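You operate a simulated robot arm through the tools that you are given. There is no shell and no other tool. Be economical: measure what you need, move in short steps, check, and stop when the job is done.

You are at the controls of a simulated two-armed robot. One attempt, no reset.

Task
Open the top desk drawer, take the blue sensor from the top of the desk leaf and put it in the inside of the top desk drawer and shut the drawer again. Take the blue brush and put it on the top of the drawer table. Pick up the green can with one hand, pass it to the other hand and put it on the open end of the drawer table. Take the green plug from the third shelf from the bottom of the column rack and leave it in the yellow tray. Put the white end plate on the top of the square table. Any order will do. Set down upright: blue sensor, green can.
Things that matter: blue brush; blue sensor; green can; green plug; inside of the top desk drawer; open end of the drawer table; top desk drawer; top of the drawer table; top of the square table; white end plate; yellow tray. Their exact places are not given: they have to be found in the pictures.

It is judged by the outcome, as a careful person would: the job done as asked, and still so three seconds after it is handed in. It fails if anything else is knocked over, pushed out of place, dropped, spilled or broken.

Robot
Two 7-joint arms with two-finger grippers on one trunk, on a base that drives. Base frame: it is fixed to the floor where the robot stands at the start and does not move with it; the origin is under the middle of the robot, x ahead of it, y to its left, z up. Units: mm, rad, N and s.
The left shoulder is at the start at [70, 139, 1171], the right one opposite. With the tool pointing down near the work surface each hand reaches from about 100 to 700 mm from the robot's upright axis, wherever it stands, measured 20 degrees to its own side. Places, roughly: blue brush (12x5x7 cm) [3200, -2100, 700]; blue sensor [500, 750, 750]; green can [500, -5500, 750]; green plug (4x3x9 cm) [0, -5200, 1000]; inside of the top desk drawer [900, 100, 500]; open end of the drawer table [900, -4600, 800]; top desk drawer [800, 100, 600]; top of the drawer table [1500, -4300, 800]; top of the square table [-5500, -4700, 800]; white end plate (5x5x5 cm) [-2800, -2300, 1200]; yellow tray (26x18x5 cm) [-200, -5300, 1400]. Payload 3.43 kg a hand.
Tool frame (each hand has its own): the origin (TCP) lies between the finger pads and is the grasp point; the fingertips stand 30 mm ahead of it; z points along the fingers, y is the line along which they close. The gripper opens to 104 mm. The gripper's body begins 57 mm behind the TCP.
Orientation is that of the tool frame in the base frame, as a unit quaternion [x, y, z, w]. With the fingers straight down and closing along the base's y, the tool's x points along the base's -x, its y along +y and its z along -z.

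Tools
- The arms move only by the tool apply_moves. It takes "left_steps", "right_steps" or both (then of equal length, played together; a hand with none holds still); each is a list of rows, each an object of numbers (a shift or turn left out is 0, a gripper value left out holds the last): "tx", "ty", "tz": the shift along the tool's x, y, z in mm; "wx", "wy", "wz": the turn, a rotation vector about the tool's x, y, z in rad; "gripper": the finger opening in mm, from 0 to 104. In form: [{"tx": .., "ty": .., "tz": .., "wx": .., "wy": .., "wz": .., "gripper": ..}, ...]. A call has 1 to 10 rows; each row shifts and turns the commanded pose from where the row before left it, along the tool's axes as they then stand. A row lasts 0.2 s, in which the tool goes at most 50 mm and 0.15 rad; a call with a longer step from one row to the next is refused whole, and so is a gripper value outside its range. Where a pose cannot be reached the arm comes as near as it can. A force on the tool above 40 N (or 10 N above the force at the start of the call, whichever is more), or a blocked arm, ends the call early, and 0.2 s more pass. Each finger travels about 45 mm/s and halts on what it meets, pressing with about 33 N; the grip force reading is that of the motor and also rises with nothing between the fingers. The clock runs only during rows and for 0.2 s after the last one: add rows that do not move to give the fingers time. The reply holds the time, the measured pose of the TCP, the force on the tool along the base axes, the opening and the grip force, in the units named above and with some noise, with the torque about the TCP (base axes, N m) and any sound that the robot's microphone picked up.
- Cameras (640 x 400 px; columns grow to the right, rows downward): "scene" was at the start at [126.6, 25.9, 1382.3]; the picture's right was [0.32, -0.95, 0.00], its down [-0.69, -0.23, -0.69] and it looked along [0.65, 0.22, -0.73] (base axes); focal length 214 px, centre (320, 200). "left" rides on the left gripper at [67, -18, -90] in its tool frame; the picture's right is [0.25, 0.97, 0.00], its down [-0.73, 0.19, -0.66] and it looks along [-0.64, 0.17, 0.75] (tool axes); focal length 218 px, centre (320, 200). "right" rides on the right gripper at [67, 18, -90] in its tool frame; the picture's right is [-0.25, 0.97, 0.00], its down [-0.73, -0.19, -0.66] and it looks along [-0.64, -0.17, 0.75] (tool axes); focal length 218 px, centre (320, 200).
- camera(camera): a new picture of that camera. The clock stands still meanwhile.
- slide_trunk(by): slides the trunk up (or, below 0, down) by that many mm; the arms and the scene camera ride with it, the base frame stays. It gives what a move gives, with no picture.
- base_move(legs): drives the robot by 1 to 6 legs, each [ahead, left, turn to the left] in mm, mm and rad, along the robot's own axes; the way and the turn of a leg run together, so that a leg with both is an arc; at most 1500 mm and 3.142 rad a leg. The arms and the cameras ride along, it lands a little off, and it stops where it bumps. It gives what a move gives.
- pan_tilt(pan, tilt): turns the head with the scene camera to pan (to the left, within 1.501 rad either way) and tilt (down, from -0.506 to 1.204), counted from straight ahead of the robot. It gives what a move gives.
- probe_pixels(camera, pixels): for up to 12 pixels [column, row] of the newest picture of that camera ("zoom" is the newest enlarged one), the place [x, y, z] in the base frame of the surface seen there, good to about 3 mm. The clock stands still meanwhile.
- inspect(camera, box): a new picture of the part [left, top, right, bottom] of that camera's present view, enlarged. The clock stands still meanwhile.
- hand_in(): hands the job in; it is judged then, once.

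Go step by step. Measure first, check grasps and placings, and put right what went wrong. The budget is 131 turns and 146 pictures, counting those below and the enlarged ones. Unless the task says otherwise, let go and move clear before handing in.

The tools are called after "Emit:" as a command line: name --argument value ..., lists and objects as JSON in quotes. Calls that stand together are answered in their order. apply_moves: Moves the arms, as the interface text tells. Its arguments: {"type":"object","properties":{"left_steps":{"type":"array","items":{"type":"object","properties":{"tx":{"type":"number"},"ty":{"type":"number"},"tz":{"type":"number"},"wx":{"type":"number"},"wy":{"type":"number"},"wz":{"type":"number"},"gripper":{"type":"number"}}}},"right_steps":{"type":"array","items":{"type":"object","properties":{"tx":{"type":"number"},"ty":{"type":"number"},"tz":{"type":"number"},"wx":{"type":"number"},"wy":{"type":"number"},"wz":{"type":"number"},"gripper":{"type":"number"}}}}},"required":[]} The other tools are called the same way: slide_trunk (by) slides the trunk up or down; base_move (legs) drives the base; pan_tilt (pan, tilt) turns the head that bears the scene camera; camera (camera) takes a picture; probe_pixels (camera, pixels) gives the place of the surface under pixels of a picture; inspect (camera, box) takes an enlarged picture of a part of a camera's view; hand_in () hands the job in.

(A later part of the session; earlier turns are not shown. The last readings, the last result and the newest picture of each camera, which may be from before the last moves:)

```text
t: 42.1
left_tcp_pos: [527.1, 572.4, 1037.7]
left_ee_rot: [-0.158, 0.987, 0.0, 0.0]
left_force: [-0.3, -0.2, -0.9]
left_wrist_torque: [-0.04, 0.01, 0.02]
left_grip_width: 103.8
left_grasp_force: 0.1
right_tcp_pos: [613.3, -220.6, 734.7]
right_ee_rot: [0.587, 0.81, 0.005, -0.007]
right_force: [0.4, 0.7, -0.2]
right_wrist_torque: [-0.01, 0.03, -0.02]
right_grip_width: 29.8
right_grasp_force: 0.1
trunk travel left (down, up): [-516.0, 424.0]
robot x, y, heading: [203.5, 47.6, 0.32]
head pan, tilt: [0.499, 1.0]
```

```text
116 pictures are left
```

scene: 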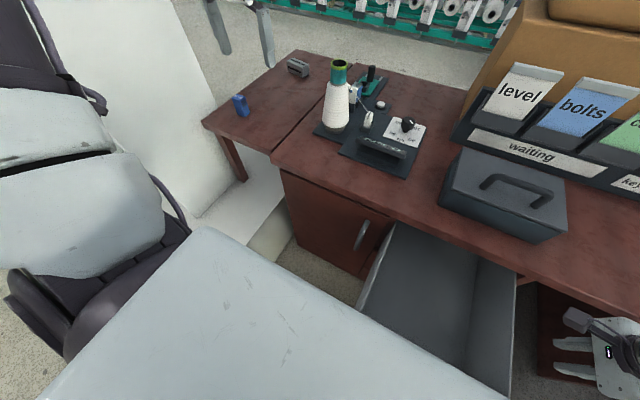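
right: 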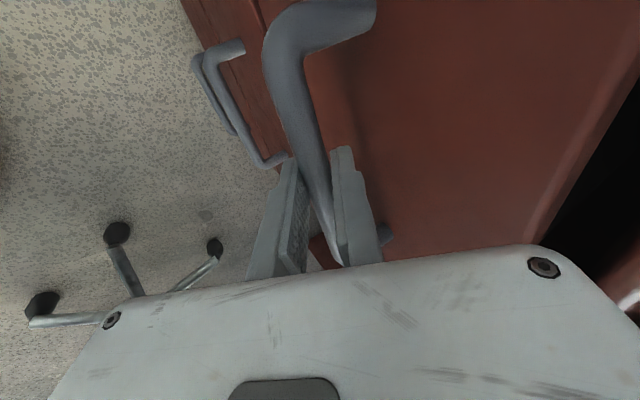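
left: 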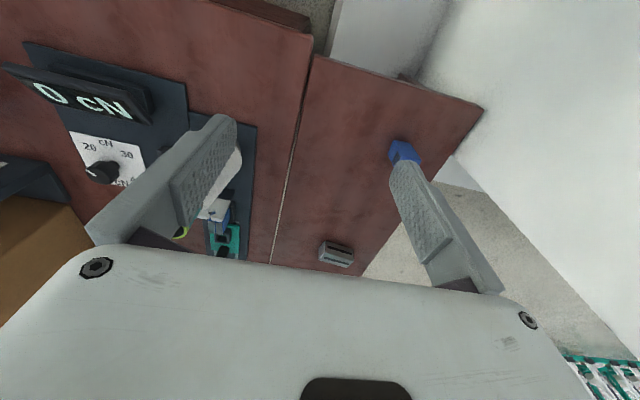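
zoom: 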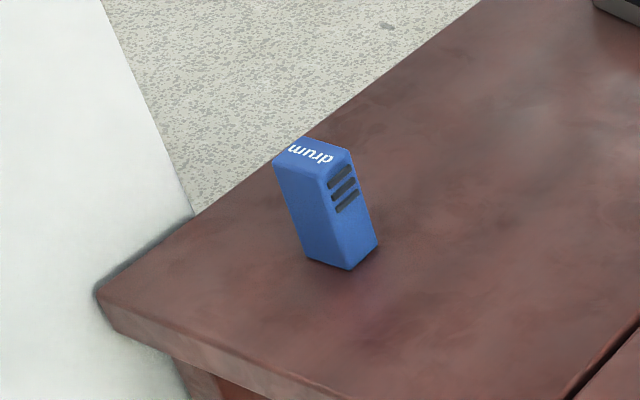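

The step was slightly too long; I'll resend with smaller rows.

Emit:
apply_moves --left_steps '[{"tx": -16, "ty": 34, "tz": 20, "gripper": 70}, {"tx": -16, "ty": 34, "tz": 20}, {"tx": -16, "ty": 34, "tz": 20}, {"tx": -17, "ty": 34, "tz": 20}, {"tx": -17, "ty": 34, "tz": 20, "wz": -0.1}]'

Emit:
camera --camera "left"

```text
t: 43.3
left_tcp_pos: [535.0, 717.2, 945.8]
left_ee_rot: [-0.183, 0.983, 0.0, 0.002]
left_force: [0.5, 0.2, 0.4]
left_wrist_torque: [0.04, -0.03, 0.01]
left_grip_width: 70.3
left_grasp_force: 0.1
left hand out of reach, approached as far as the arm can: row 4, 5
right_tcp_pos: [611.9, -221.5, 736.3]
right_ee_rot: [0.587, 0.81, 0.006, -0.007]
right_force: [-0.6, 0.1, 0.3]
right_wrist_torque: [0.03, -0.01, -0.01]
right_grip_width: 29.7
right_grasp_force: 0.0
trunk travel left (down, up): [-516.0, 424.0]
robot x, y, heading: [202.5, 43.1, 0.318]
head pan, tilt: [0.499, 1.0]
```

```text
115 pictures are left
```

left: 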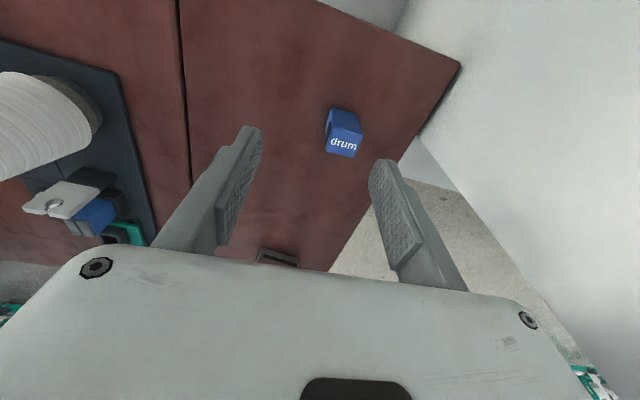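

About 45 mm short with a vertical tool. Tilt the tool forward by 0.4 (pads stay vertical) to extend reach.

Emit:
apply_moves --left_steps '[{"wy": -0.13}, {"wy": -0.13}, {"wy": -0.14}, {}]'

```text
t: 44.3
left_tcp_pos: [538.7, 717.9, 946.2]
left_ee_rot: [-0.18, 0.963, 0.037, 0.196]
left_force: [0.2, 0.4, -0.5]
left_wrist_torque: [0.03, 0.0, 0.01]
left_grip_width: 70.2
left_grasp_force: 0.0
right_tcp_pos: [613.0, -221.1, 734.9]
right_ee_rot: [0.587, 0.809, 0.005, -0.007]
right_force: [-0.1, 0.8, 0.9]
right_wrist_torque: [-0.02, 0.03, 0.03]
right_grip_width: 30.1
right_grasp_force: 0.0
trunk travel left (down, up): [-516.0, 424.0]
robot x, y, heading: [206.7, 47.3, 0.313]
head pan, tilt: [0.499, 1.0]
```

Move over the sensor and descend to z≈850, then check.

Emit:
apply_moves --left_steps '[{"tx": -12, "ty": 16, "tz": 5}, {"tx": -12, "ty": 16, "tz": 5}, {"tx": 12, "tz": 29}, {"tx": 12, "tz": 29}, {"tx": 13, "tz": 30}]'

Emit:
camera --camera "left"

```text
t: 45.5
left_tcp_pos: [549.9, 757.4, 851.3]
left_ee_rot: [-0.179, 0.964, 0.037, 0.195]
left_force: [0.4, -0.6, -0.9]
left_wrist_torque: [0.02, -0.02, -0.03]
left_grip_width: 70.0
left_grasp_force: 0.0
right_tcp_pos: [613.2, -220.8, 735.3]
right_ee_rot: [0.587, 0.809, 0.005, -0.006]
right_force: [-0.1, -0.2, 1.0]
right_wrist_torque: [-0.02, 0.0, 0.04]
right_grip_width: 29.7
right_grasp_force: 0.0
trunk travel left (down, up): [-516.0, 424.0]
robot x, y, heading: [204.4, 49.0, 0.316]
head pan, tilt: [0.499, 1.0]
```

```text
114 pictures are left
```

left: 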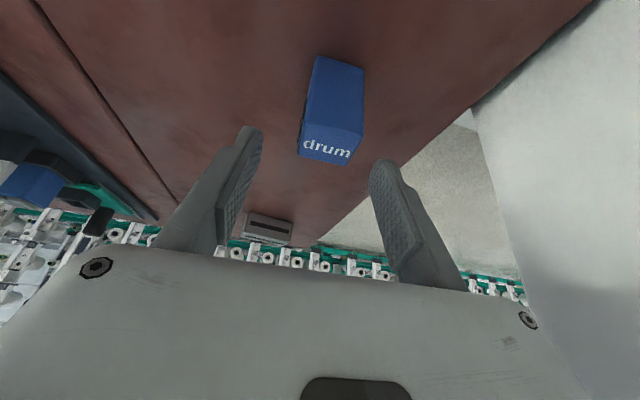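

Well centred. Descend 50 mm and close.

Emit:
apply_moves --left_steps '[{"tx": 10, "tz": 23}, {"tx": 10, "tz": 23, "ty": 2}, {"gripper": 10}, {"gripper": 10}, {"gripper": 10}, {"gripper": 10}]'

Emit:
camera --camera "left"

```text
t: 46.9
left_tcp_pos: [549.7, 759.3, 799.5]
left_ee_rot: [-0.18, 0.964, 0.037, 0.195]
left_force: [0.7, 0.0, 1.6]
left_wrist_torque: [0.0, -0.02, 0.0]
left_grip_width: 33.6
left_grasp_force: 33.0
right_tcp_pos: [612.9, -220.1, 735.0]
right_ee_rot: [0.587, 0.81, 0.004, -0.007]
right_force: [-0.7, 0.2, -0.8]
right_wrist_torque: [0.01, 0.04, 0.02]
right_grip_width: 30.1
right_grasp_force: 0.0
trunk travel left (down, up): [-516.0, 424.0]
robot x, y, heading: [207.2, 47.8, 0.318]
head pan, tilt: [0.499, 1.0]
```

```text
113 pictures are left
```

left: 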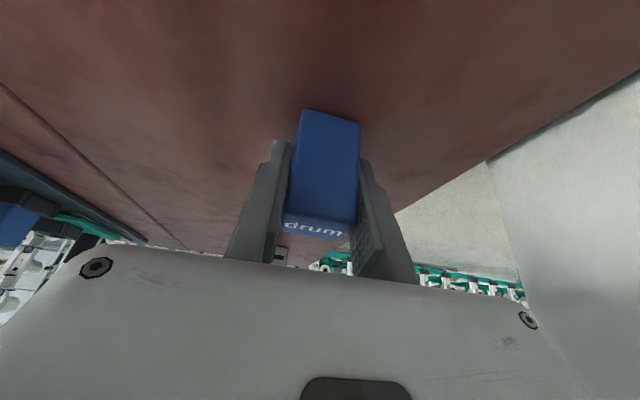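

Sensor held (33.6 mm). Lift 200 mm straight up and check.

Emit:
apply_moves --left_steps '[{"tx": -18, "tz": -42}, {"tx": -18, "tz": -42}, {"tx": -18, "tz": -42}, {"tx": -18, "tz": -42}]'

Emit:
camera --camera "left"

Emit:
base_move --legs '[[-230, 0, 0]]'

Emit:
pan_tilt --pan 0.0 --tilt 1.0

Emit:
camera --camera "scene"

```text
t: 47.9
left_tcp_pos: [551.1, 757.6, 985.1]
left_ee_rot: [-0.18, 0.963, 0.037, 0.195]
left_force: [-0.4, 0.0, -1.3]
left_wrist_torque: [0.0, 0.01, 0.02]
left_grip_width: 33.3
left_grasp_force: 33.1
right_tcp_pos: [613.1, -223.2, 734.9]
right_ee_rot: [0.588, 0.809, 0.007, -0.008]
right_force: [0.7, -0.6, 0.4]
right_wrist_torque: [0.02, 0.01, -0.01]
right_grip_width: 29.9
right_grasp_force: 0.1
trunk travel left (down, up): [-516.0, 424.0]
robot x, y, heading: [208.9, 43.0, 0.322]
head pan, tilt: [0.499, 1.0]
```

```text
112 pictures are left
```

left: 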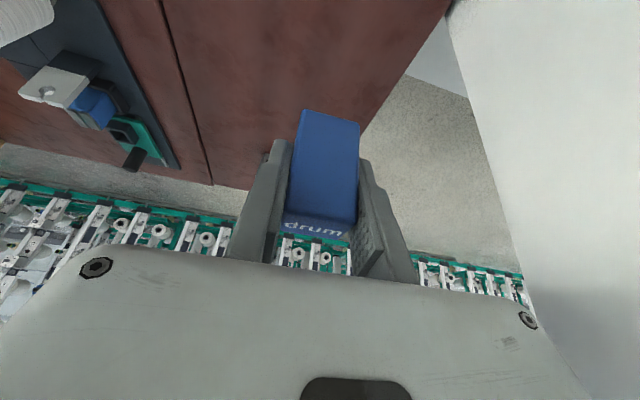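

```text
t: 49.6
left_tcp_pos: [333.8, 689.0, 983.8]
left_ee_rot: [-0.18, 0.964, 0.037, 0.195]
left_force: [0.1, -0.5, -0.5]
left_wrist_torque: [0.01, 0.02, 0.0]
left_grip_width: 33.3
left_grasp_force: 33.4
right_tcp_pos: [395.6, -292.5, 735.1]
right_ee_rot: [0.587, 0.809, 0.005, -0.007]
right_force: [0.1, 0.9, -0.4]
right_wrist_torque: [0.01, 0.0, 0.02]
right_grip_width: 29.7
right_grasp_force: 0.0
trunk travel left (down, up): [-516.0, 424.0]
robot x, y, heading: [-7.0, -23.7, 0.321]
head pan, tilt: [0.499, 1.0]
```

```text
t: 50.5
left_tcp_pos: [335.0, 688.3, 983.0]
left_ee_rot: [-0.179, 0.964, 0.037, 0.196]
left_force: [0.1, 0.4, -1.0]
left_wrist_torque: [-0.01, 0.01, -0.03]
left_grip_width: 33.1
left_grasp_force: 32.9
right_tcp_pos: [396.9, -292.2, 736.3]
right_ee_rot: [0.587, 0.81, 0.005, -0.007]
right_force: [0.4, -0.5, -0.2]
right_wrist_torque: [-0.02, -0.02, -0.02]
right_grip_width: 29.9
right_grasp_force: 0.0
trunk travel left (down, up): [-516.0, 424.0]
robot x, y, heading: [-10.1, -21.1, 0.318]
head pan, tilt: [0.0, 1.0]
```

```text
111 pictures are left
```

scene: 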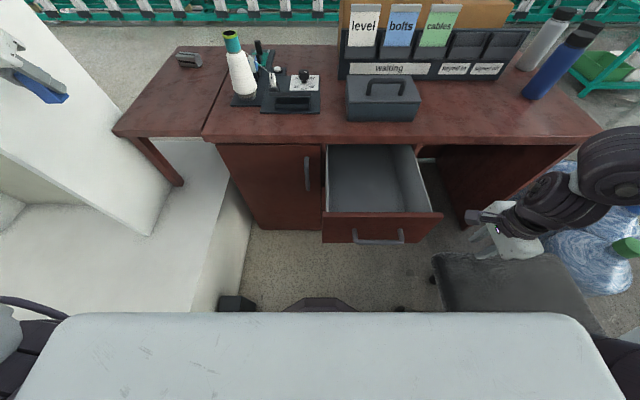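

Sensor still held. Probe the drawer's open region.

Emit:
probe_pixels --camera "scene" --pixels '[[370, 213], [370, 205], [375, 190], [372, 160], [328, 205], [436, 214], [418, 200], [333, 190], [400, 180], [345, 212], [380, 240]]'

```text
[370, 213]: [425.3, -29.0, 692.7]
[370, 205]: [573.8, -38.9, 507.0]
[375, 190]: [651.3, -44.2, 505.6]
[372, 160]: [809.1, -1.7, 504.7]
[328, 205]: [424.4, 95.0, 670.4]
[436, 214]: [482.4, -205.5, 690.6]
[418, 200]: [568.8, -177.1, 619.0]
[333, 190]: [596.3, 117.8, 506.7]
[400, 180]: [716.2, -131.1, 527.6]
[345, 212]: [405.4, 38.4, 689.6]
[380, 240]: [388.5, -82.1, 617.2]
```

Interior spans t −335…−80, front rim z≈692. Swing the sensor over to n≈540, t≈−190 at z≈983.

Emit:
apply_moves --left_steps '[{"ty": -46}, {"ty": -46}, {"ty": -46}, {"ty": -46}, {"ty": -46}, {"ty": -46}, {"ty": -46}, {"ty": -46}, {"ty": -46}, {"ty": -46}]'

Emit:
apply_moves --left_steps '[{"ty": -46}, {"ty": -46, "tx": 6, "tz": -3}, {"ty": -46, "tx": 6, "tz": -3}, {"ty": -46, "tx": 6, "tz": -2}, {"ty": -46, "tx": 6, "tz": -2}, {"ty": -46, "tx": 6, "tz": -2}]'

Emit:
camera --camera "left"

Emit:
camera --camera "scene"

```text
t: 52.7
left_tcp_pos: [444.0, 319.0, 963.6]
left_ee_rot: [-0.18, 0.963, 0.035, 0.196]
left_force: [-0.1, -0.2, -0.8]
left_wrist_torque: [0.0, 0.0, 0.01]
left_grip_width: 33.0
left_grasp_force: 32.9
left hand out of reach, approached as far as the arm can: row 8, 9, 10
right_tcp_pos: [397.7, -292.1, 734.5]
right_ee_rot: [0.587, 0.81, 0.005, -0.007]
right_force: [-0.5, -1.1, 0.5]
right_wrist_torque: [0.0, 0.03, 0.0]
right_grip_width: 29.9
right_grasp_force: 0.1
trunk travel left (down, up): [-516.0, 424.0]
robot x, y, heading: [-10.0, -27.0, 0.32]
head pan, tilt: [0.0, 1.0]
```

```text
t: 54.1
left_tcp_pos: [427.9, 303.3, 956.5]
left_ee_rot: [-0.178, 0.964, 0.035, 0.196]
left_force: [-0.5, 0.0, -1.0]
left_wrist_torque: [0.02, 0.02, -0.01]
left_grip_width: 33.3
left_grasp_force: 32.8
left hand out of reach, approached as far as the arm can: row 1, 2, 3, 4, 5, 6
right_tcp_pos: [396.0, -291.4, 735.0]
right_ee_rot: [0.588, 0.809, 0.005, -0.007]
right_force: [0.4, 0.1, -0.1]
right_wrist_torque: [-0.04, 0.0, 0.03]
right_grip_width: 30.3
right_grasp_force: 0.2
trunk travel left (down, up): [-516.0, 424.0]
robot x, y, heading: [-11.9, -23.1, 0.314]
head pan, tilt: [0.0, 1.0]
```

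```text
110 pictures are left
```

left: 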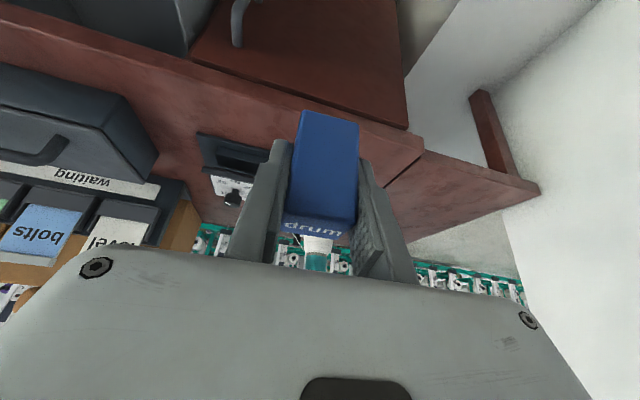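

```text
109 pictures are left
```

scene: 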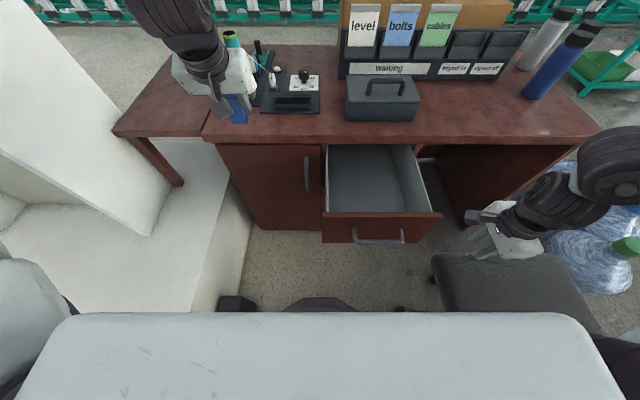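

The left arm is at its fold limit (wrist too near the shoulder). Raise the trunk 180 and lower the hand, staying in front of the desk edge, then slide across.

Emit:
slide_trunk --by 180

Emit:
apply_moves --left_steps '[{"tx": 18, "tz": 42}, {"tx": 18, "tz": 42}, {"tx": 18, "tz": 42}, {"tx": 18, "tz": 42}, {"tx": 18, "tz": 42}, {"tx": 18, "tz": 42}, {"tx": 18, "tz": 42}]'

Emit:
camera --camera "scene"

```text
t: 56.1
left_tcp_pos: [427.3, 304.0, 1135.9]
left_ee_rot: [-0.179, 0.964, 0.035, 0.196]
left_force: [0.8, 0.3, -1.8]
left_wrist_torque: [-0.01, 0.0, 0.03]
left_grip_width: 33.5
left_grasp_force: 33.3
right_tcp_pos: [397.1, -291.9, 914.7]
right_ee_rot: [0.587, 0.809, 0.005, -0.007]
right_force: [0.3, 0.2, -0.7]
right_wrist_torque: [-0.01, -0.01, 0.03]
right_grip_width: 30.1
right_grasp_force: 0.1
trunk travel left (down, up): [-696.0, 244.0]
robot x, y, heading: [-12.3, -23.7, 0.319]
head pan, tilt: [0.0, 1.0]
```

```text
t: 57.7
left_tcp_pos: [419.5, 353.4, 913.0]
left_ee_rot: [-0.178, 0.964, 0.033, 0.196]
left_force: [-0.2, 0.4, -1.4]
left_wrist_torque: [-0.02, -0.01, -0.01]
left_grip_width: 33.0
left_grasp_force: 32.7
left hand out of reach, approached as far as the arm can: row 1, 2, 3, 4, 5, 6, 7
right_tcp_pos: [396.9, -291.0, 915.1]
right_ee_rot: [0.587, 0.809, 0.004, -0.007]
right_force: [0.1, -0.7, 0.7]
right_wrist_torque: [-0.03, -0.01, 0.0]
right_grip_width: 29.8
right_grasp_force: 0.1
trunk travel left (down, up): [-696.0, 244.0]
robot x, y, heading: [-6.7, -23.2, 0.314]
head pan, tilt: [0.0, 1.0]
```

```text
108 pictures are left
```

scene: 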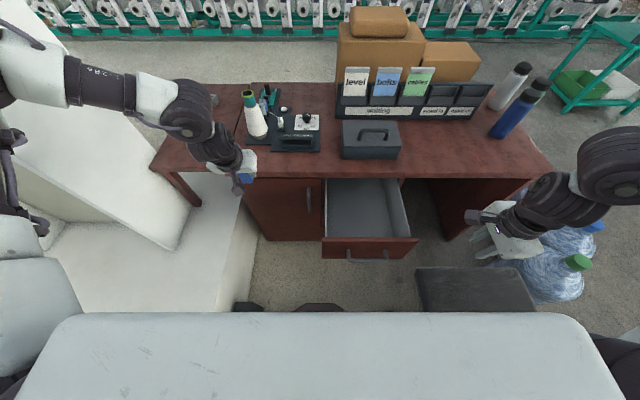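

Still at the inner limit. I'll back the base 140 mm so the arm works more extended, then reach forward and slide right.

Emit:
base_move --legs '[[-140, 0, 0]]'

Emit:
apply_moves --left_steps '[{"tx": -32, "tz": 14}, {"tx": -32, "tz": 14}, {"tx": -32, "tz": 14}, {"tx": -10, "tz": 5, "ty": -40}, {"ty": -45}, {"ty": -45}, {"ty": -45}, {"ty": -45}, {"ty": -45}, {"ty": -45}]'

```text
t: 59.0
left_tcp_pos: [290.8, 308.2, 914.7]
left_ee_rot: [-0.178, 0.964, 0.035, 0.195]
left_force: [0.0, 0.3, -0.7]
left_wrist_torque: [0.03, 0.03, -0.01]
left_grip_width: 33.4
left_grasp_force: 32.9
right_tcp_pos: [265.2, -335.7, 915.1]
right_ee_rot: [0.587, 0.809, 0.005, -0.007]
right_force: [0.6, -0.3, 0.0]
right_wrist_torque: [-0.02, -0.01, -0.01]
right_grip_width: 29.8
right_grasp_force: 0.1
trunk travel left (down, up): [-696.0, 244.0]
robot x, y, heading: [-142.0, -71.8, 0.322]
head pan, tilt: [0.0, 1.0]
```

```text
t: 61.2
left_tcp_pos: [314.1, 269.7, 1017.6]
left_ee_rot: [-0.177, 0.964, 0.033, 0.196]
left_force: [0.3, -0.4, -0.6]
left_wrist_torque: [0.01, -0.01, 0.01]
left_grip_width: 33.0
left_grasp_force: 33.0
left hand out of reach, approached as far as the arm can: row 1, 2, 3, 4, 5, 6, 7, 8, 9, 10
right_tcp_pos: [264.7, -335.0, 915.0]
right_ee_rot: [0.587, 0.81, 0.005, -0.007]
right_force: [0.6, -0.8, 0.0]
right_wrist_torque: [0.01, -0.02, 0.0]
right_grip_width: 30.0
right_grasp_force: 0.0
trunk travel left (down, up): [-696.0, 244.0]
robot x, y, heading: [-145.4, -67.9, 0.316]
head pan, tilt: [0.0, 1.0]
```

Stuck at a wrist limit rather than reach. I'll rotate the hand about the vertical (clockwise), so it leans to the right, which suits this arm posture, keeping the sensor upright.

Emit:
apply_moves --left_steps '[{"wx": 0.0545, "wz": 0.129}, {"wx": 0.0545, "wz": 0.129}, {"wx": 0.0545, "wz": 0.129}, {"wx": 0.0545, "wz": 0.129}, {"wx": 0.0545, "wz": 0.129}, {"wx": 0.0545, "wz": 0.129}, {"wx": 0.0545, "wz": 0.129}, {"wx": 0.0545, "wz": 0.129}]'

Emit:
camera --camera "scene"

```text
t: 63.0
left_tcp_pos: [313.8, 269.6, 1017.6]
left_ee_rot: [0.363, 0.91, -0.075, 0.186]
left_force: [1.1, 0.5, -1.3]
left_wrist_torque: [-0.01, 0.03, -0.02]
left_grip_width: 33.1
left_grasp_force: 32.9
right_tcp_pos: [266.0, -334.5, 915.6]
right_ee_rot: [0.587, 0.81, 0.005, -0.007]
right_force: [0.0, -0.5, 0.1]
right_wrist_torque: [-0.03, 0.06, 0.0]
right_grip_width: 30.3
right_grasp_force: 0.0
trunk travel left (down, up): [-696.0, 244.0]
robot x, y, heading: [-142.6, -67.0, 0.32]
head pan, tilt: [0.0, 1.0]
```

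```text
107 pictures are left
```

scene: 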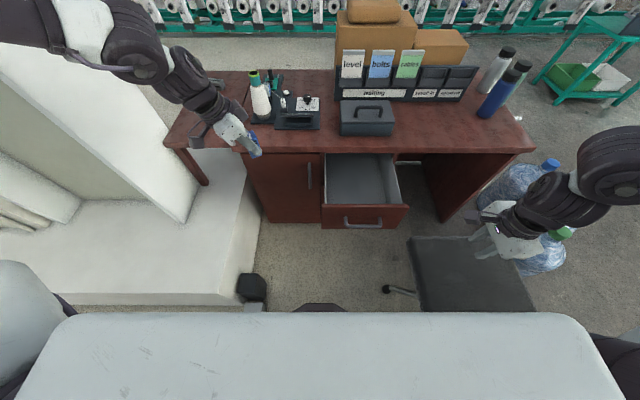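

That rotated freely. Slide the hand right (robot frame) by 374 mm at this height.

Emit:
apply_moves --left_steps '[{"tx": -40, "ty": -18, "tz": 17}, {"tx": -40, "ty": -18, "tz": 17}, {"tx": -40, "ty": -18, "tz": 17}, {"tx": -40, "ty": -18, "tz": 17}, {"tx": -40, "ty": -18, "tz": 17}, {"tx": -40, "ty": -18, "tz": 17}, {"tx": -40, "ty": -18, "tz": 17}, {"tx": -40, "ty": -18, "tz": 17}]'

Emit:
camera --camera "scene"

```text
t: 64.8
left_tcp_pos: [310.8, 164.5, 1040.2]
left_ee_rot: [0.36, 0.911, -0.075, 0.187]
left_force: [-0.1, -0.1, 0.3]
left_wrist_torque: [-0.01, -0.03, -0.01]
left_grip_width: 32.9
left_grasp_force: 33.2
left hand out of reach, approached as far as the arm can: row 2, 3, 4, 5, 6, 7, 8
right_tcp_pos: [265.3, -334.2, 915.5]
right_ee_rot: [0.587, 0.81, 0.006, -0.007]
right_force: [-1.3, -0.2, 0.0]
right_wrist_torque: [-0.06, -0.04, 0.01]
right_grip_width: 30.0
right_grasp_force: 0.0
trunk travel left (down, up): [-696.0, 244.0]
robot x, y, heading: [-142.8, -70.1, 0.318]
head pan, tilt: [0.0, 1.0]
```

```text
106 pictures are left
```

scene: 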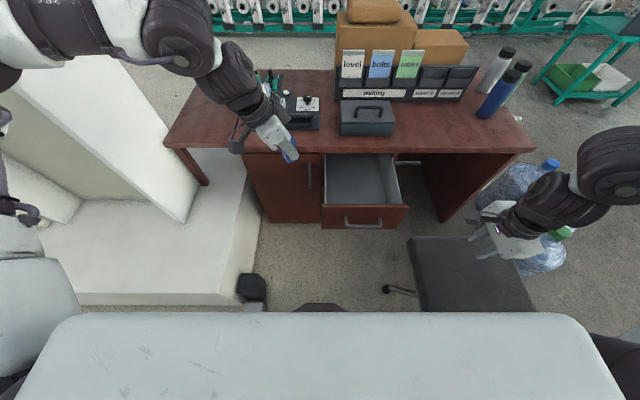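

Lower the hand 230 mm here (in front of the desk) to get off the inner limit, then slide right.

Emit:
apply_moves --left_steps '[{"tx": 18, "tz": 42}, {"tx": 18, "tz": 42}, {"tx": 18, "tz": 42}, {"tx": 18, "tz": 42}, {"tx": 18, "tz": 42}, {"tx": -40, "ty": -18, "tz": 17}, {"tx": -40, "ty": -18, "tz": 17}, {"tx": -40, "ty": -18, "tz": 17}, {"tx": -40, "ty": -18, "tz": 17}, {"tx": -40, "ty": -18, "tz": 17}]'

Emit:
camera --camera "scene"

```text
t: 67.0
left_tcp_pos: [264.1, 155.4, 971.8]
left_ee_rot: [0.362, 0.91, -0.076, 0.186]
left_force: [0.2, 0.0, -0.1]
left_wrist_torque: [-0.02, 0.01, 0.04]
left_grip_width: 33.3
left_grasp_force: 33.0
left hand out of reach, approached as far as the arm can: row 1, 2, 3, 4, 5, 6, 7, 8, 9, 10
right_tcp_pos: [265.6, -335.1, 915.2]
right_ee_rot: [0.587, 0.81, 0.006, -0.007]
right_force: [0.1, -0.3, 0.1]
right_wrist_torque: [-0.03, 0.0, 0.01]
right_grip_width: 29.9
right_grasp_force: 0.1
trunk travel left (down, up): [-696.0, 244.0]
robot x, y, heading: [-140.5, -67.8, 0.318]
head pan, tilt: [0.0, 1.0]
```

```text
105 pictures are left
```

scene: 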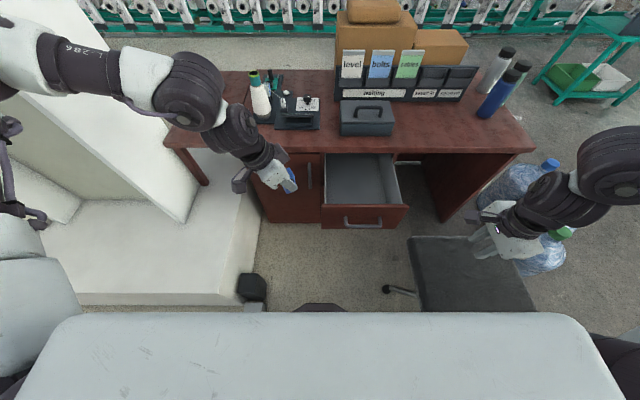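

The left arm won't cross to the right side. Instead I'll turn the robot clockwise 0.6 so the drawer falls on the left arm's side, first raising the right hand to clear the chair back.

Emit:
apply_moves --right_steps '[{"tz": -45}, {"tz": -45}, {"tz": -45}, {"tz": -25}]'

Emit:
base_move --legs '[[0, 0, -0.6]]'

Emit:
camera --camera "scene"

```text
t: 68.0
left_tcp_pos: [264.2, 156.1, 971.5]
left_ee_rot: [0.361, 0.911, -0.075, 0.187]
left_force: [0.5, -0.3, -0.7]
left_wrist_torque: [0.03, 0.0, -0.02]
left_grip_width: 33.0
left_grasp_force: 33.1
right_tcp_pos: [265.1, -325.7, 1074.2]
right_ee_rot: [0.587, 0.81, 0.006, -0.007]
right_force: [0.2, -0.5, -0.2]
right_wrist_torque: [0.0, 0.01, -0.01]
right_grip_width: 30.0
right_grasp_force: 0.0
right hand out of reach, approached as far as the arm can: row 3, 4
trunk travel left (down, up): [-696.0, 244.0]
robot x, y, heading: [-145.4, -65.9, 0.318]
head pan, tilt: [0.0, 1.0]
```

```text
t: 70.1
left_tcp_pos: [318.8, -115.8, 972.4]
left_ee_rot: [0.615, 0.763, -0.127, 0.156]
left_force: [0.1, 0.6, -0.8]
left_wrist_torque: [0.03, 0.0, -0.01]
left_grip_width: 33.1
left_grasp_force: 32.9
right_tcp_pos: [47.7, -512.9, 1074.0]
right_ee_rot: [0.802, 0.598, 0.007, -0.005]
right_force: [-0.1, -0.6, -0.3]
right_wrist_torque: [-0.01, 0.0, 0.01]
right_grip_width: 29.9
right_grasp_force: 0.1
trunk travel left (down, up): [-696.0, 244.0]
robot x, y, heading: [-144.1, -65.8, -0.282]
head pan, tilt: [0.0, 1.0]
```

```text
104 pictures are left
```

scene: 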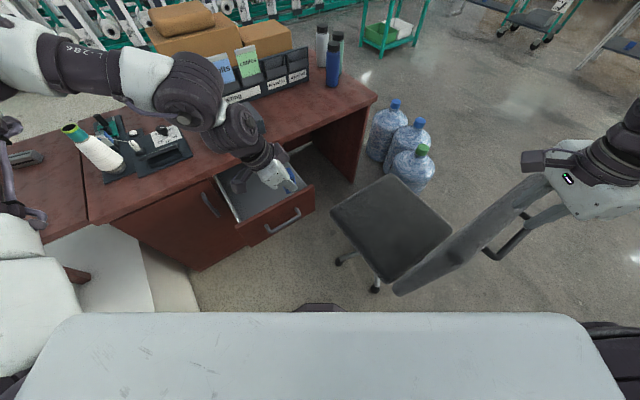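

The hand now hangs near the drawer. Nudge the base toward the desk 100 mm, then shift the hand +168 mm along tool y to be over the drawer.

Emit:
base_move --legs '[[88, 57, 0]]'

Emit:
apply_moves --left_steps '[{"ty": 42, "tx": 4, "tz": -2}, {"ty": 42, "tx": 4, "tz": -2}, {"ty": 42, "tx": 4, "tz": -2}, {"ty": 42, "tx": 2}]'

Emit:
camera --camera "left"

```text
t: 71.3
left_tcp_pos: [418.2, -86.2, 971.7]
left_ee_rot: [0.616, 0.762, -0.127, 0.155]
left_force: [0.8, 0.2, -0.8]
left_wrist_torque: [0.03, 0.0, 0.05]
left_grip_width: 33.2
left_grasp_force: 32.6
right_tcp_pos: [145.8, -484.8, 1074.0]
right_ee_rot: [0.802, 0.597, 0.008, -0.005]
right_force: [0.4, 0.5, -0.8]
right_wrist_torque: [0.01, 0.01, 0.04]
right_grip_width: 30.1
right_grasp_force: 0.0
trunk travel left (down, up): [-696.0, 244.0]
robot x, y, heading: [-44.2, -38.0, -0.288]
head pan, tilt: [0.0, 1.0]
```

```text
t: 72.3
left_tcp_pos: [579.4, -37.2, 971.7]
left_ee_rot: [0.616, 0.762, -0.127, 0.155]
left_force: [-0.5, 0.1, -1.0]
left_wrist_torque: [-0.02, -0.02, 0.0]
left_grip_width: 33.0
left_grasp_force: 32.8
right_tcp_pos: [147.7, -483.9, 1072.8]
right_ee_rot: [0.801, 0.598, 0.006, -0.005]
right_force: [0.7, 0.0, -0.2]
right_wrist_torque: [-0.02, 0.04, 0.03]
right_grip_width: 29.9
right_grasp_force: 0.1
trunk travel left (down, up): [-696.0, 244.0]
robot x, y, heading: [-44.9, -36.3, -0.287]
head pan, tilt: [0.0, 1.0]
```

```text
103 pictures are left
```

left: 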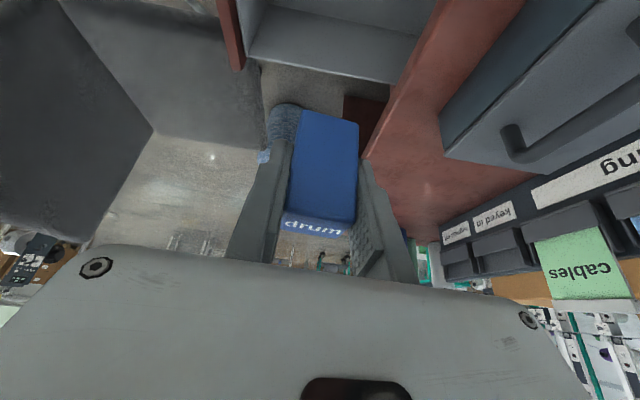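

Over the drawer at n≈539, t≈−215. Before descending, check forearm clearance over desk objects.

Emit:
camera --camera "scene"

Emit:
probe_pixels --camera "scene" --pixels '[[60, 70], [130, 80], [180, 90], [200, 130], [240, 110], [245, 150], [80, 140], [230, 85], [60, 40], [285, 185], [100, 20], [20, 30]]'

```text
102 pictures are left
```

scene: 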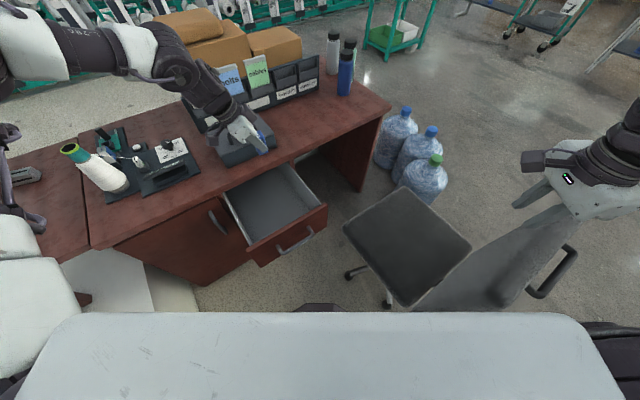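

```text
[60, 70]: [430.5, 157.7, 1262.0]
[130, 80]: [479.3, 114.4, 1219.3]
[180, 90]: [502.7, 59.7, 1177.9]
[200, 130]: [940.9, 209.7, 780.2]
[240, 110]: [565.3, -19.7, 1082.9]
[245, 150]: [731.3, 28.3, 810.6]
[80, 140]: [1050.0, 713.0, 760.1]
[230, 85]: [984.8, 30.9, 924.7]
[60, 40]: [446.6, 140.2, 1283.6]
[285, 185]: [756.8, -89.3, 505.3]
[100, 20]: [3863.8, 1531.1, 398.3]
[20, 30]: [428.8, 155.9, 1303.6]
```

The left forearm stays in front of the desk edge, so descent is safe. Move the right hand forward, away from the chair back, and descend the left arm 250 mm.

Emit:
apply_moves --left_steps '[{"tx": 18, "tz": 42}, {"tx": 18, "tz": 42}, {"tx": 18, "tz": 42}, {"tx": 18, "tz": 42}, {"tx": 18, "tz": 42}]' --right_steps '[{"ty": 40}, {"ty": 40}, {"ty": 40}, {}, {}]'

Emit:
camera --camera "left"

Emit:
pan_tilt --pan -0.7 --tilt 0.9

Emit:
camera --camera "scene"

```text
t: 73.5
left_tcp_pos: [522.7, 41.1, 854.7]
left_ee_rot: [0.615, 0.762, -0.127, 0.156]
left_force: [-0.1, -0.5, -0.2]
left_wrist_torque: [0.0, -0.01, 0.0]
left_grip_width: 33.0
left_grasp_force: 33.0
left hand out of reach, approached as far as the arm can: row 1, 2, 3, 4, 5
right_tcp_pos: [261.0, -517.7, 1073.1]
right_ee_rot: [0.802, 0.598, 0.007, -0.005]
right_force: [-0.1, 0.1, -0.5]
right_wrist_torque: [-0.01, -0.01, 0.0]
right_grip_width: 29.7
right_grasp_force: 0.0
trunk travel left (down, up): [-696.0, 244.0]
robot x, y, heading: [-43.6, -40.7, -0.289]
head pan, tilt: [0.0, 1.0]
```

```text
101 pictures are left
```

left: 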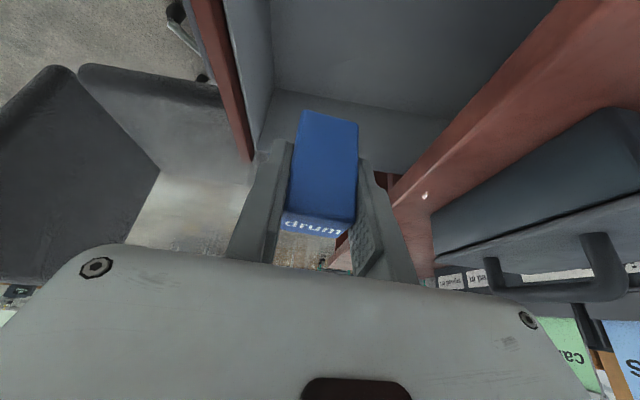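

```text
t: 74.5
left_tcp_pos: [522.5, 40.8, 855.1]
left_ee_rot: [0.616, 0.762, -0.127, 0.156]
left_force: [-0.7, 0.4, -1.1]
left_wrist_torque: [0.0, -0.02, 0.0]
left_grip_width: 32.9
left_grasp_force: 33.2
right_tcp_pos: [261.3, -518.1, 1073.5]
right_ee_rot: [0.802, 0.598, 0.007, -0.005]
right_force: [0.2, 0.1, -0.3]
right_wrist_torque: [-0.04, 0.01, 0.0]
right_grip_width: 29.9
right_grasp_force: 0.0
trunk travel left (down, up): [-696.0, 244.0]
robot x, y, heading: [-45.7, -39.7, -0.285]
head pan, tilt: [-0.7, 0.901]
```

```text
100 pictures are left
```

scene: 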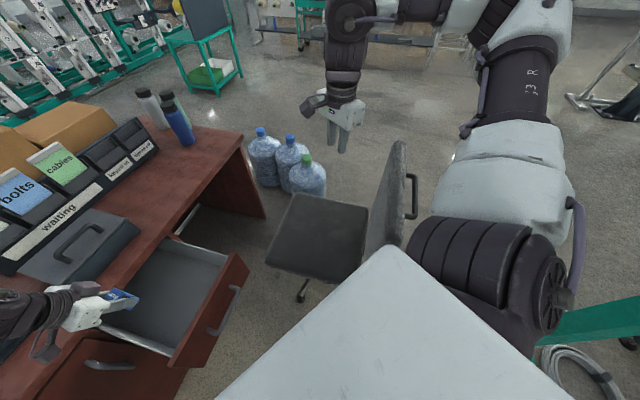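

Descending got stuck with the hand leaning right. I'll yaw the hand back counter-clockwise (lean forward), now that it's lower, and see if that frees it.

Emit:
apply_moves --left_steps '[{"wx": -0.0545, "wz": -0.129}, {"wx": -0.0545, "wz": -0.129}, {"wx": -0.0545, "wz": -0.129}, {"wx": -0.0545, "wz": -0.129}, {"wx": -0.0545, "wz": -0.129}, {"wx": -0.0545, "wz": -0.129}, {"wx": -0.0545, "wz": -0.129}, {"wx": -0.0545, "wz": -0.129}]'

Emit:
pan_tilt --pan 0.3 --tilt 0.9

Emit:
camera --camera "scene"

```text
t: 76.3
left_tcp_pos: [518.2, 58.7, 873.6]
left_ee_rot: [0.115, 0.973, -0.026, 0.197]
left_force: [-0.7, 0.0, -0.7]
left_wrist_torque: [0.03, -0.02, 0.0]
left_grip_width: 32.9
left_grasp_force: 32.7
left hand out of reach, approached as far as the arm can: row 5, 6, 7, 8
right_tcp_pos: [262.4, -518.5, 1073.1]
right_ee_rot: [0.802, 0.598, 0.008, -0.005]
right_force: [0.5, 0.1, 0.6]
right_wrist_torque: [-0.01, -0.01, -0.02]
right_grip_width: 29.9
right_grasp_force: 0.0
trunk travel left (down, up): [-696.0, 244.0]
robot x, y, heading: [-44.4, -40.5, -0.29]
head pan, tilt: [-0.7, 0.901]
```

```text
t: 77.6
left_tcp_pos: [518.2, 58.3, 873.9]
left_ee_rot: [0.118, 0.973, -0.027, 0.197]
left_force: [-0.4, 0.1, -0.6]
left_wrist_torque: [0.03, 0.03, 0.02]
left_grip_width: 32.9
left_grasp_force: 32.9
right_tcp_pos: [261.5, -519.2, 1073.6]
right_ee_rot: [0.802, 0.598, 0.007, -0.005]
right_force: [0.4, -0.3, 0.2]
right_wrist_torque: [0.01, 0.01, -0.02]
right_grip_width: 30.2
right_grasp_force: 0.1
trunk travel left (down, up): [-696.0, 244.0]
robot x, y, heading: [-42.3, -45.1, -0.291]
head pan, tilt: [0.3, 0.901]
```

```text
99 pictures are left
```

scene: 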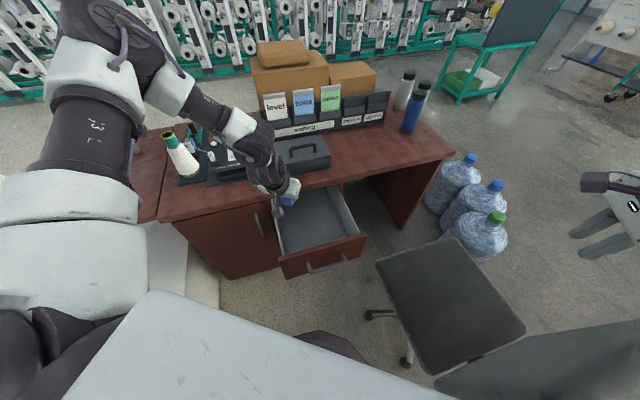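

Try descending from here with the forward lean, moving slightly forward too.

Emit:
apply_moves --left_steps '[{"tx": 5, "tz": 46}, {"tx": 5, "tz": 46}, {"tx": 5, "tz": 40}]'

```text
t: 78.4
left_tcp_pos: [538.0, 105.9, 842.3]
left_ee_rot: [0.118, 0.973, -0.027, 0.197]
left_force: [-1.1, 0.3, -0.9]
left_wrist_torque: [-0.02, 0.01, -0.03]
left_grip_width: 32.9
left_grasp_force: 33.2
left hand out of reach, approached as far as the arm can: row 1, 2, 3
right_tcp_pos: [262.2, -518.3, 1074.6]
right_ee_rot: [0.801, 0.598, 0.007, -0.006]
right_force: [0.3, 0.1, -0.3]
right_wrist_torque: [0.0, 0.0, -0.02]
right_grip_width: 30.2
right_grasp_force: 0.1
trunk travel left (down, up): [-696.0, 244.0]
robot x, y, heading: [-44.3, -37.8, -0.285]
head pan, tilt: [0.3, 0.901]
```

The hand needs to be more to the robot's left. Rotating the robot clockwise another 0.36 rad puts the drawer at about 38° to its left, like the sensor pick-up.

Emit:
base_move --legs '[[0, 0, -0.365]]'

Emit:
camera --camera "left"

Emit:
pan_tilt --pan -0.5 --tilt 0.8

Emit:
camera --camera "scene"

```text
t: 79.9
left_tcp_pos: [551.2, -111.0, 841.8]
left_ee_rot: [0.292, 0.936, -0.06, 0.188]
left_force: [0.2, -0.4, -0.7]
left_wrist_torque: [0.01, -0.03, 0.02]
left_grip_width: 33.4
left_grasp_force: 32.9
right_tcp_pos: [70.4, -596.1, 1074.7]
right_ee_rot: [0.897, 0.443, 0.007, -0.005]
right_force: [-0.1, 0.4, -0.5]
right_wrist_torque: [0.04, 0.01, -0.01]
right_grip_width: 30.1
right_grasp_force: 0.0
trunk travel left (down, up): [-696.0, 244.0]
robot x, y, heading: [-44.7, -37.6, -0.652]
head pan, tilt: [0.3, 0.901]
```

```text
98 pictures are left
```

left: 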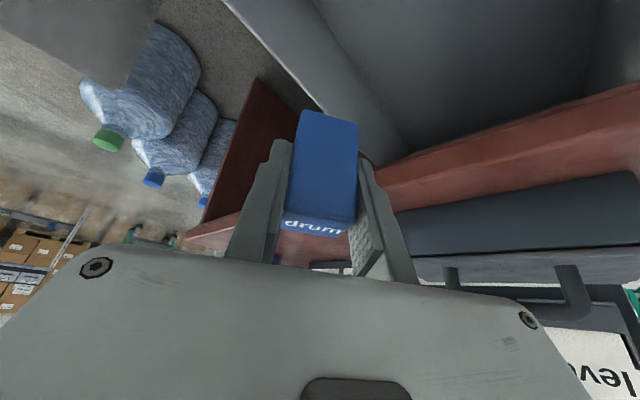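

```text
t: 81.1
left_tcp_pos: [552.2, -109.9, 841.8]
left_ee_rot: [0.293, 0.935, -0.062, 0.189]
left_force: [0.7, 1.3, -1.2]
left_wrist_torque: [0.01, 0.03, -0.01]
left_grip_width: 33.0
left_grasp_force: 32.7
right_tcp_pos: [69.0, -596.2, 1073.0]
right_ee_rot: [0.897, 0.443, 0.008, -0.003]
right_force: [-0.1, 0.7, 0.4]
right_wrist_torque: [-0.04, 0.0, -0.01]
right_grip_width: 29.9
right_grasp_force: 0.1
trunk travel left (down, up): [-696.0, 244.0]
robot x, y, heading: [-41.2, -37.0, -0.654]
head pan, tilt: [-0.499, 0.799]
```

```text
97 pictures are left
```

scene: 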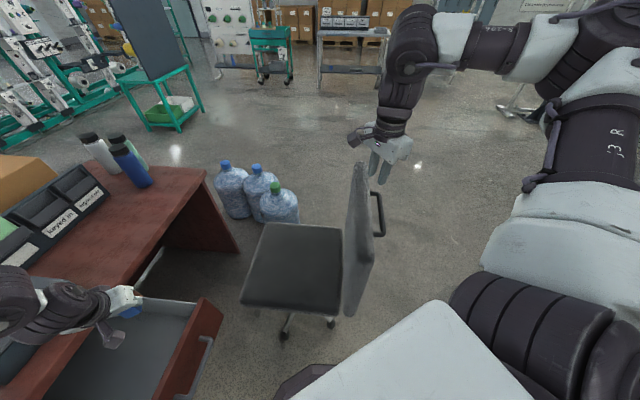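

Now slide the hand over the drawer centre and descend, with the arm only.

Emit:
apply_moves --left_steps '[{"tx": 9, "ty": 38, "tz": -4}, {"tx": 9, "ty": 38, "tz": -4}, {"tx": 17, "tz": 40}, {"tx": 17, "tz": 40}, {"tx": 17, "tz": 40}]'

Emit:
camera --camera "left"

```text
t: 82.3
left_tcp_pos: [572.0, -23.9, 811.3]
left_ee_rot: [0.293, 0.935, -0.063, 0.189]
left_force: [-0.2, 0.5, -0.8]
left_wrist_torque: [0.0, 0.02, 0.0]
left_grip_width: 33.0
left_grasp_force: 33.2
left hand out of reach, approached as far as the arm can: row 3, 4, 5
right_tcp_pos: [70.4, -595.1, 1074.7]
right_ee_rot: [0.897, 0.442, 0.007, -0.002]
right_force: [-0.3, 0.3, 0.5]
right_wrist_torque: [-0.02, -0.01, -0.01]
right_grip_width: 29.8
right_grasp_force: 0.1
trunk travel left (down, up): [-696.0, 244.0]
robot x, y, heading: [-45.6, -35.8, -0.651]
head pan, tilt: [-0.499, 0.799]
```

```text
96 pictures are left
```

left: 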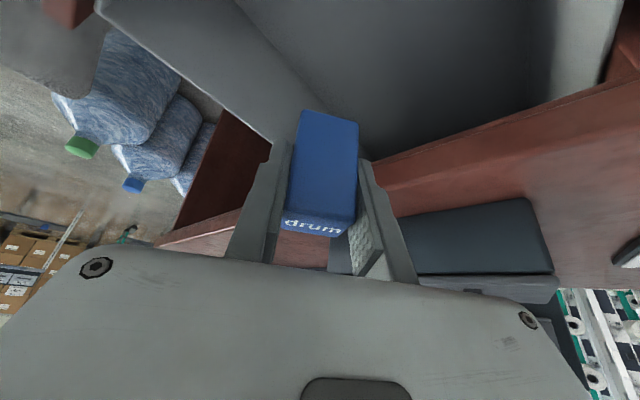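

Wrist geometry won't let the arm go lower relative to the shoulder, so I'll use the trunk. First move the right hand well away from the chair back.

Emit:
apply_moves --right_steps '[{"tx": -32, "ty": 32}, {"tx": -32, "ty": 32}, {"tx": -32, "ty": 32}, {"tx": -32, "ty": 32}, {"tx": -32, "ty": 32}]'

Emit:
pan_tilt --pan -0.7 --tilt 0.7

Emit:
camera --camera "scene"

Emit:
probe_pixels --camera "scene" --pixels '[[395, 190], [420, 230], [380, 250], [470, 110], [520, 60], [590, 60]]'

```text
t: 83.5
left_tcp_pos: [571.5, -25.6, 813.1]
left_ee_rot: [0.292, 0.936, -0.062, 0.189]
left_force: [-0.4, 0.0, -0.3]
left_wrist_torque: [-0.01, 0.0, -0.01]
left_grip_width: 33.1
left_grasp_force: 33.0
right_tcp_pos: [97.4, -771.7, 1050.1]
right_ee_rot: [0.897, 0.441, 0.008, 0.0]
right_force: [-1.2, 0.0, -0.5]
right_wrist_torque: [0.06, -0.04, -0.02]
right_grip_width: 30.0
right_grasp_force: 0.1
right hand out of reach, approached as far as the arm can: row 4, 5
trunk travel left (down, up): [-696.0, 244.0]
robot x, y, heading: [-43.1, -37.5, -0.652]
head pan, tilt: [-0.499, 0.799]
```

```text
t: 84.2
left_tcp_pos: [572.3, -24.8, 812.9]
left_ee_rot: [0.292, 0.935, -0.062, 0.189]
left_force: [-0.2, -0.3, -1.1]
left_wrist_torque: [-0.01, 0.01, 0.01]
left_grip_width: 33.0
left_grasp_force: 33.1
right_tcp_pos: [98.2, -771.2, 1050.9]
right_ee_rot: [0.898, 0.441, 0.007, 0.0]
right_force: [-0.4, -0.5, -0.6]
right_wrist_torque: [-0.01, -0.01, 0.02]
right_grip_width: 29.8
right_grasp_force: 0.0
trunk travel left (down, up): [-696.0, 244.0]
robot x, y, heading: [-44.8, -39.3, -0.655]
head pan, tilt: [-0.7, 0.7]
```

```text
95 pictures are left
```

scene: 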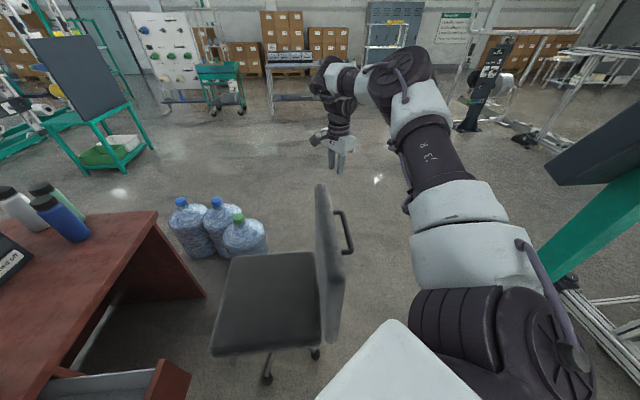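

```text
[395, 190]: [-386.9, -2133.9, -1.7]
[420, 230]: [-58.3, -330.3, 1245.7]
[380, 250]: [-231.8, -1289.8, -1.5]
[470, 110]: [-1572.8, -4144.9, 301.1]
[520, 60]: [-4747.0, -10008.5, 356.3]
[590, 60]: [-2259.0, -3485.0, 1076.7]
```

Right arm is well clear of the chair. Lower the trunk 200, then check the sensor inside the drawer.

Emit:
slide_trunk --by -200

Emit:
camera --camera "left"

```text
t: 85.4
left_tcp_pos: [573.0, -24.1, 707.8]
left_ee_rot: [0.292, 0.935, -0.063, 0.191]
left_force: [-1.0, 0.0, -1.0]
left_wrist_torque: [0.01, 0.01, 0.04]
left_grip_width: 33.2
left_grasp_force: 33.2
right_tcp_pos: [100.2, -772.6, 955.2]
right_ee_rot: [0.898, 0.439, 0.012, 0.01]
right_force: [-1.8, 5.6, 10.6]
right_wrist_torque: [0.09, -0.14, -0.02]
right_grip_width: 25.3
right_grasp_force: 0.0
trunk travel left (down, up): [-591.0, 349.0]
robot x, y, heading: [-42.0, -39.1, -0.654]
head pan, tilt: [-0.7, 0.7]
stopped: the force on the tool passed its limit at 62 N (the readings are from after the stop); the commanded pose is now the measured one
```

```text
94 pictures are left
```

left: 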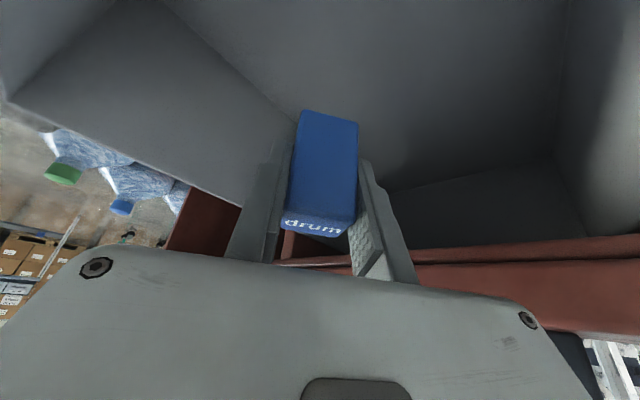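

The right hand touched something at z≈925 (likely the chair back). Raise 60 and look with the right camera.

Emit:
slide_trunk --by 60

Emit:
camera --camera "right"

Emit:
camera --camera "scene"

Emit:
probe_pixels --camera "right" --pixels '[[320, 60], [320, 120], [310, 200], [400, 150], [200, 150], [450, 80]]'

```text
t: 86.4
left_tcp_pos: [572.0, -26.1, 767.4]
left_ee_rot: [0.292, 0.936, -0.061, 0.189]
left_force: [0.7, 0.0, 0.0]
left_wrist_torque: [-0.02, 0.02, -0.01]
left_grip_width: 33.2
left_grasp_force: 33.7
right_tcp_pos: [101.2, -775.1, 1013.2]
right_ee_rot: [0.898, 0.44, 0.01, 0.009]
right_force: [-0.4, -0.3, 0.5]
right_wrist_torque: [-0.03, 0.02, 0.01]
right_grip_width: 29.8
right_grasp_force: 0.0
trunk travel left (down, up): [-651.0, 289.0]
robot x, y, heading: [-42.5, -40.6, -0.65]
head pan, tilt: [-0.7, 0.7]
```

```text
93 pictures are left
```

right: 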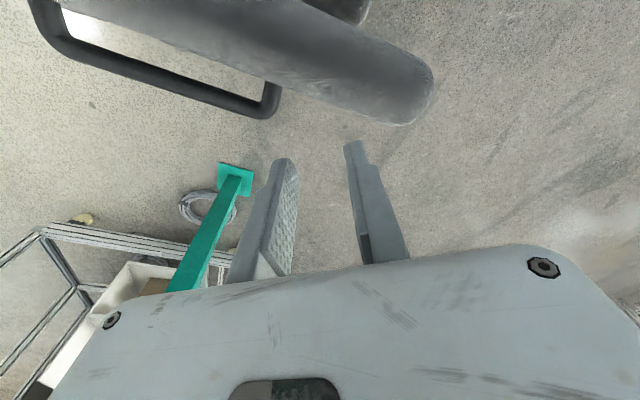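

```text
92 pictures are left
```

scene: 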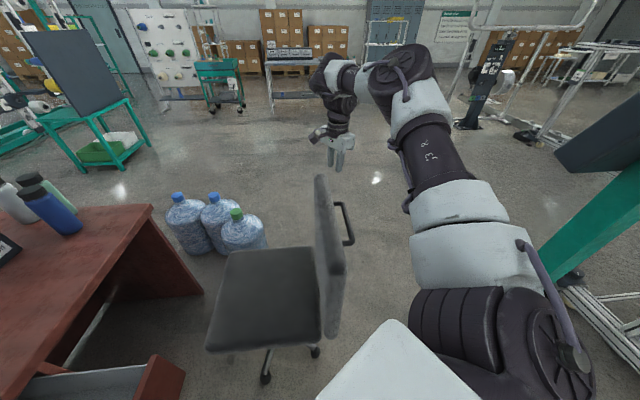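

```text
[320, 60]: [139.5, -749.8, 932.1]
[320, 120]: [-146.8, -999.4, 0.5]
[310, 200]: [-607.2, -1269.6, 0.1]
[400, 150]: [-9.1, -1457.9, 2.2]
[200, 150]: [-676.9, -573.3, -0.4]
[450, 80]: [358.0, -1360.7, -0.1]
```

The chair back edge is at about (140,-750,932), left of the right hand. Pull the right hand back and right, clear of it.

Emit:
apply_moves --right_steps '[{"tx": -25, "ty": -35}, {"tx": -25, "ty": -35}, {"tx": -25, "ty": -35}]'

Emit:
camera --camera "right"

```text
t: 87.2
left_tcp_pos: [571.2, -25.6, 768.5]
left_ee_rot: [0.292, 0.936, -0.061, 0.189]
left_force: [0.0, 0.1, -1.0]
left_wrist_torque: [0.0, -0.03, -0.02]
left_grip_width: 33.1
left_grasp_force: 33.4
right_tcp_pos: [-20.4, -750.3, 1002.2]
right_ee_rot: [0.898, 0.44, 0.011, 0.011]
right_force: [-0.3, -0.4, -0.4]
right_wrist_torque: [-0.01, 0.01, 0.04]
right_grip_width: 29.7
right_grasp_force: 0.2
right hand out of reach, approached as far as the arm can: row 2, 3
trunk travel left (down, up): [-651.0, 289.0]
robot x, y, heading: [-43.0, -39.2, -0.653]
head pan, tilt: [-0.7, 0.7]
```

```text
91 pictures are left
```

right: 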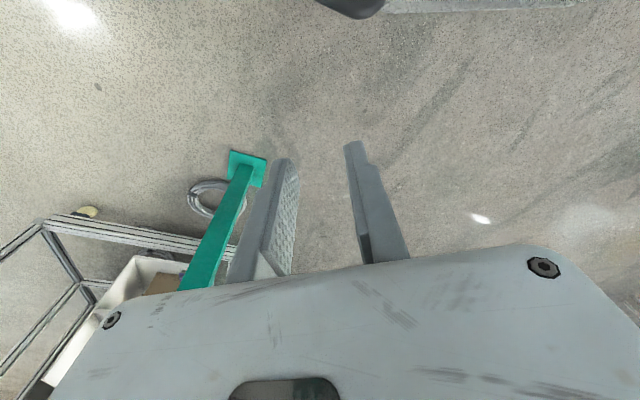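

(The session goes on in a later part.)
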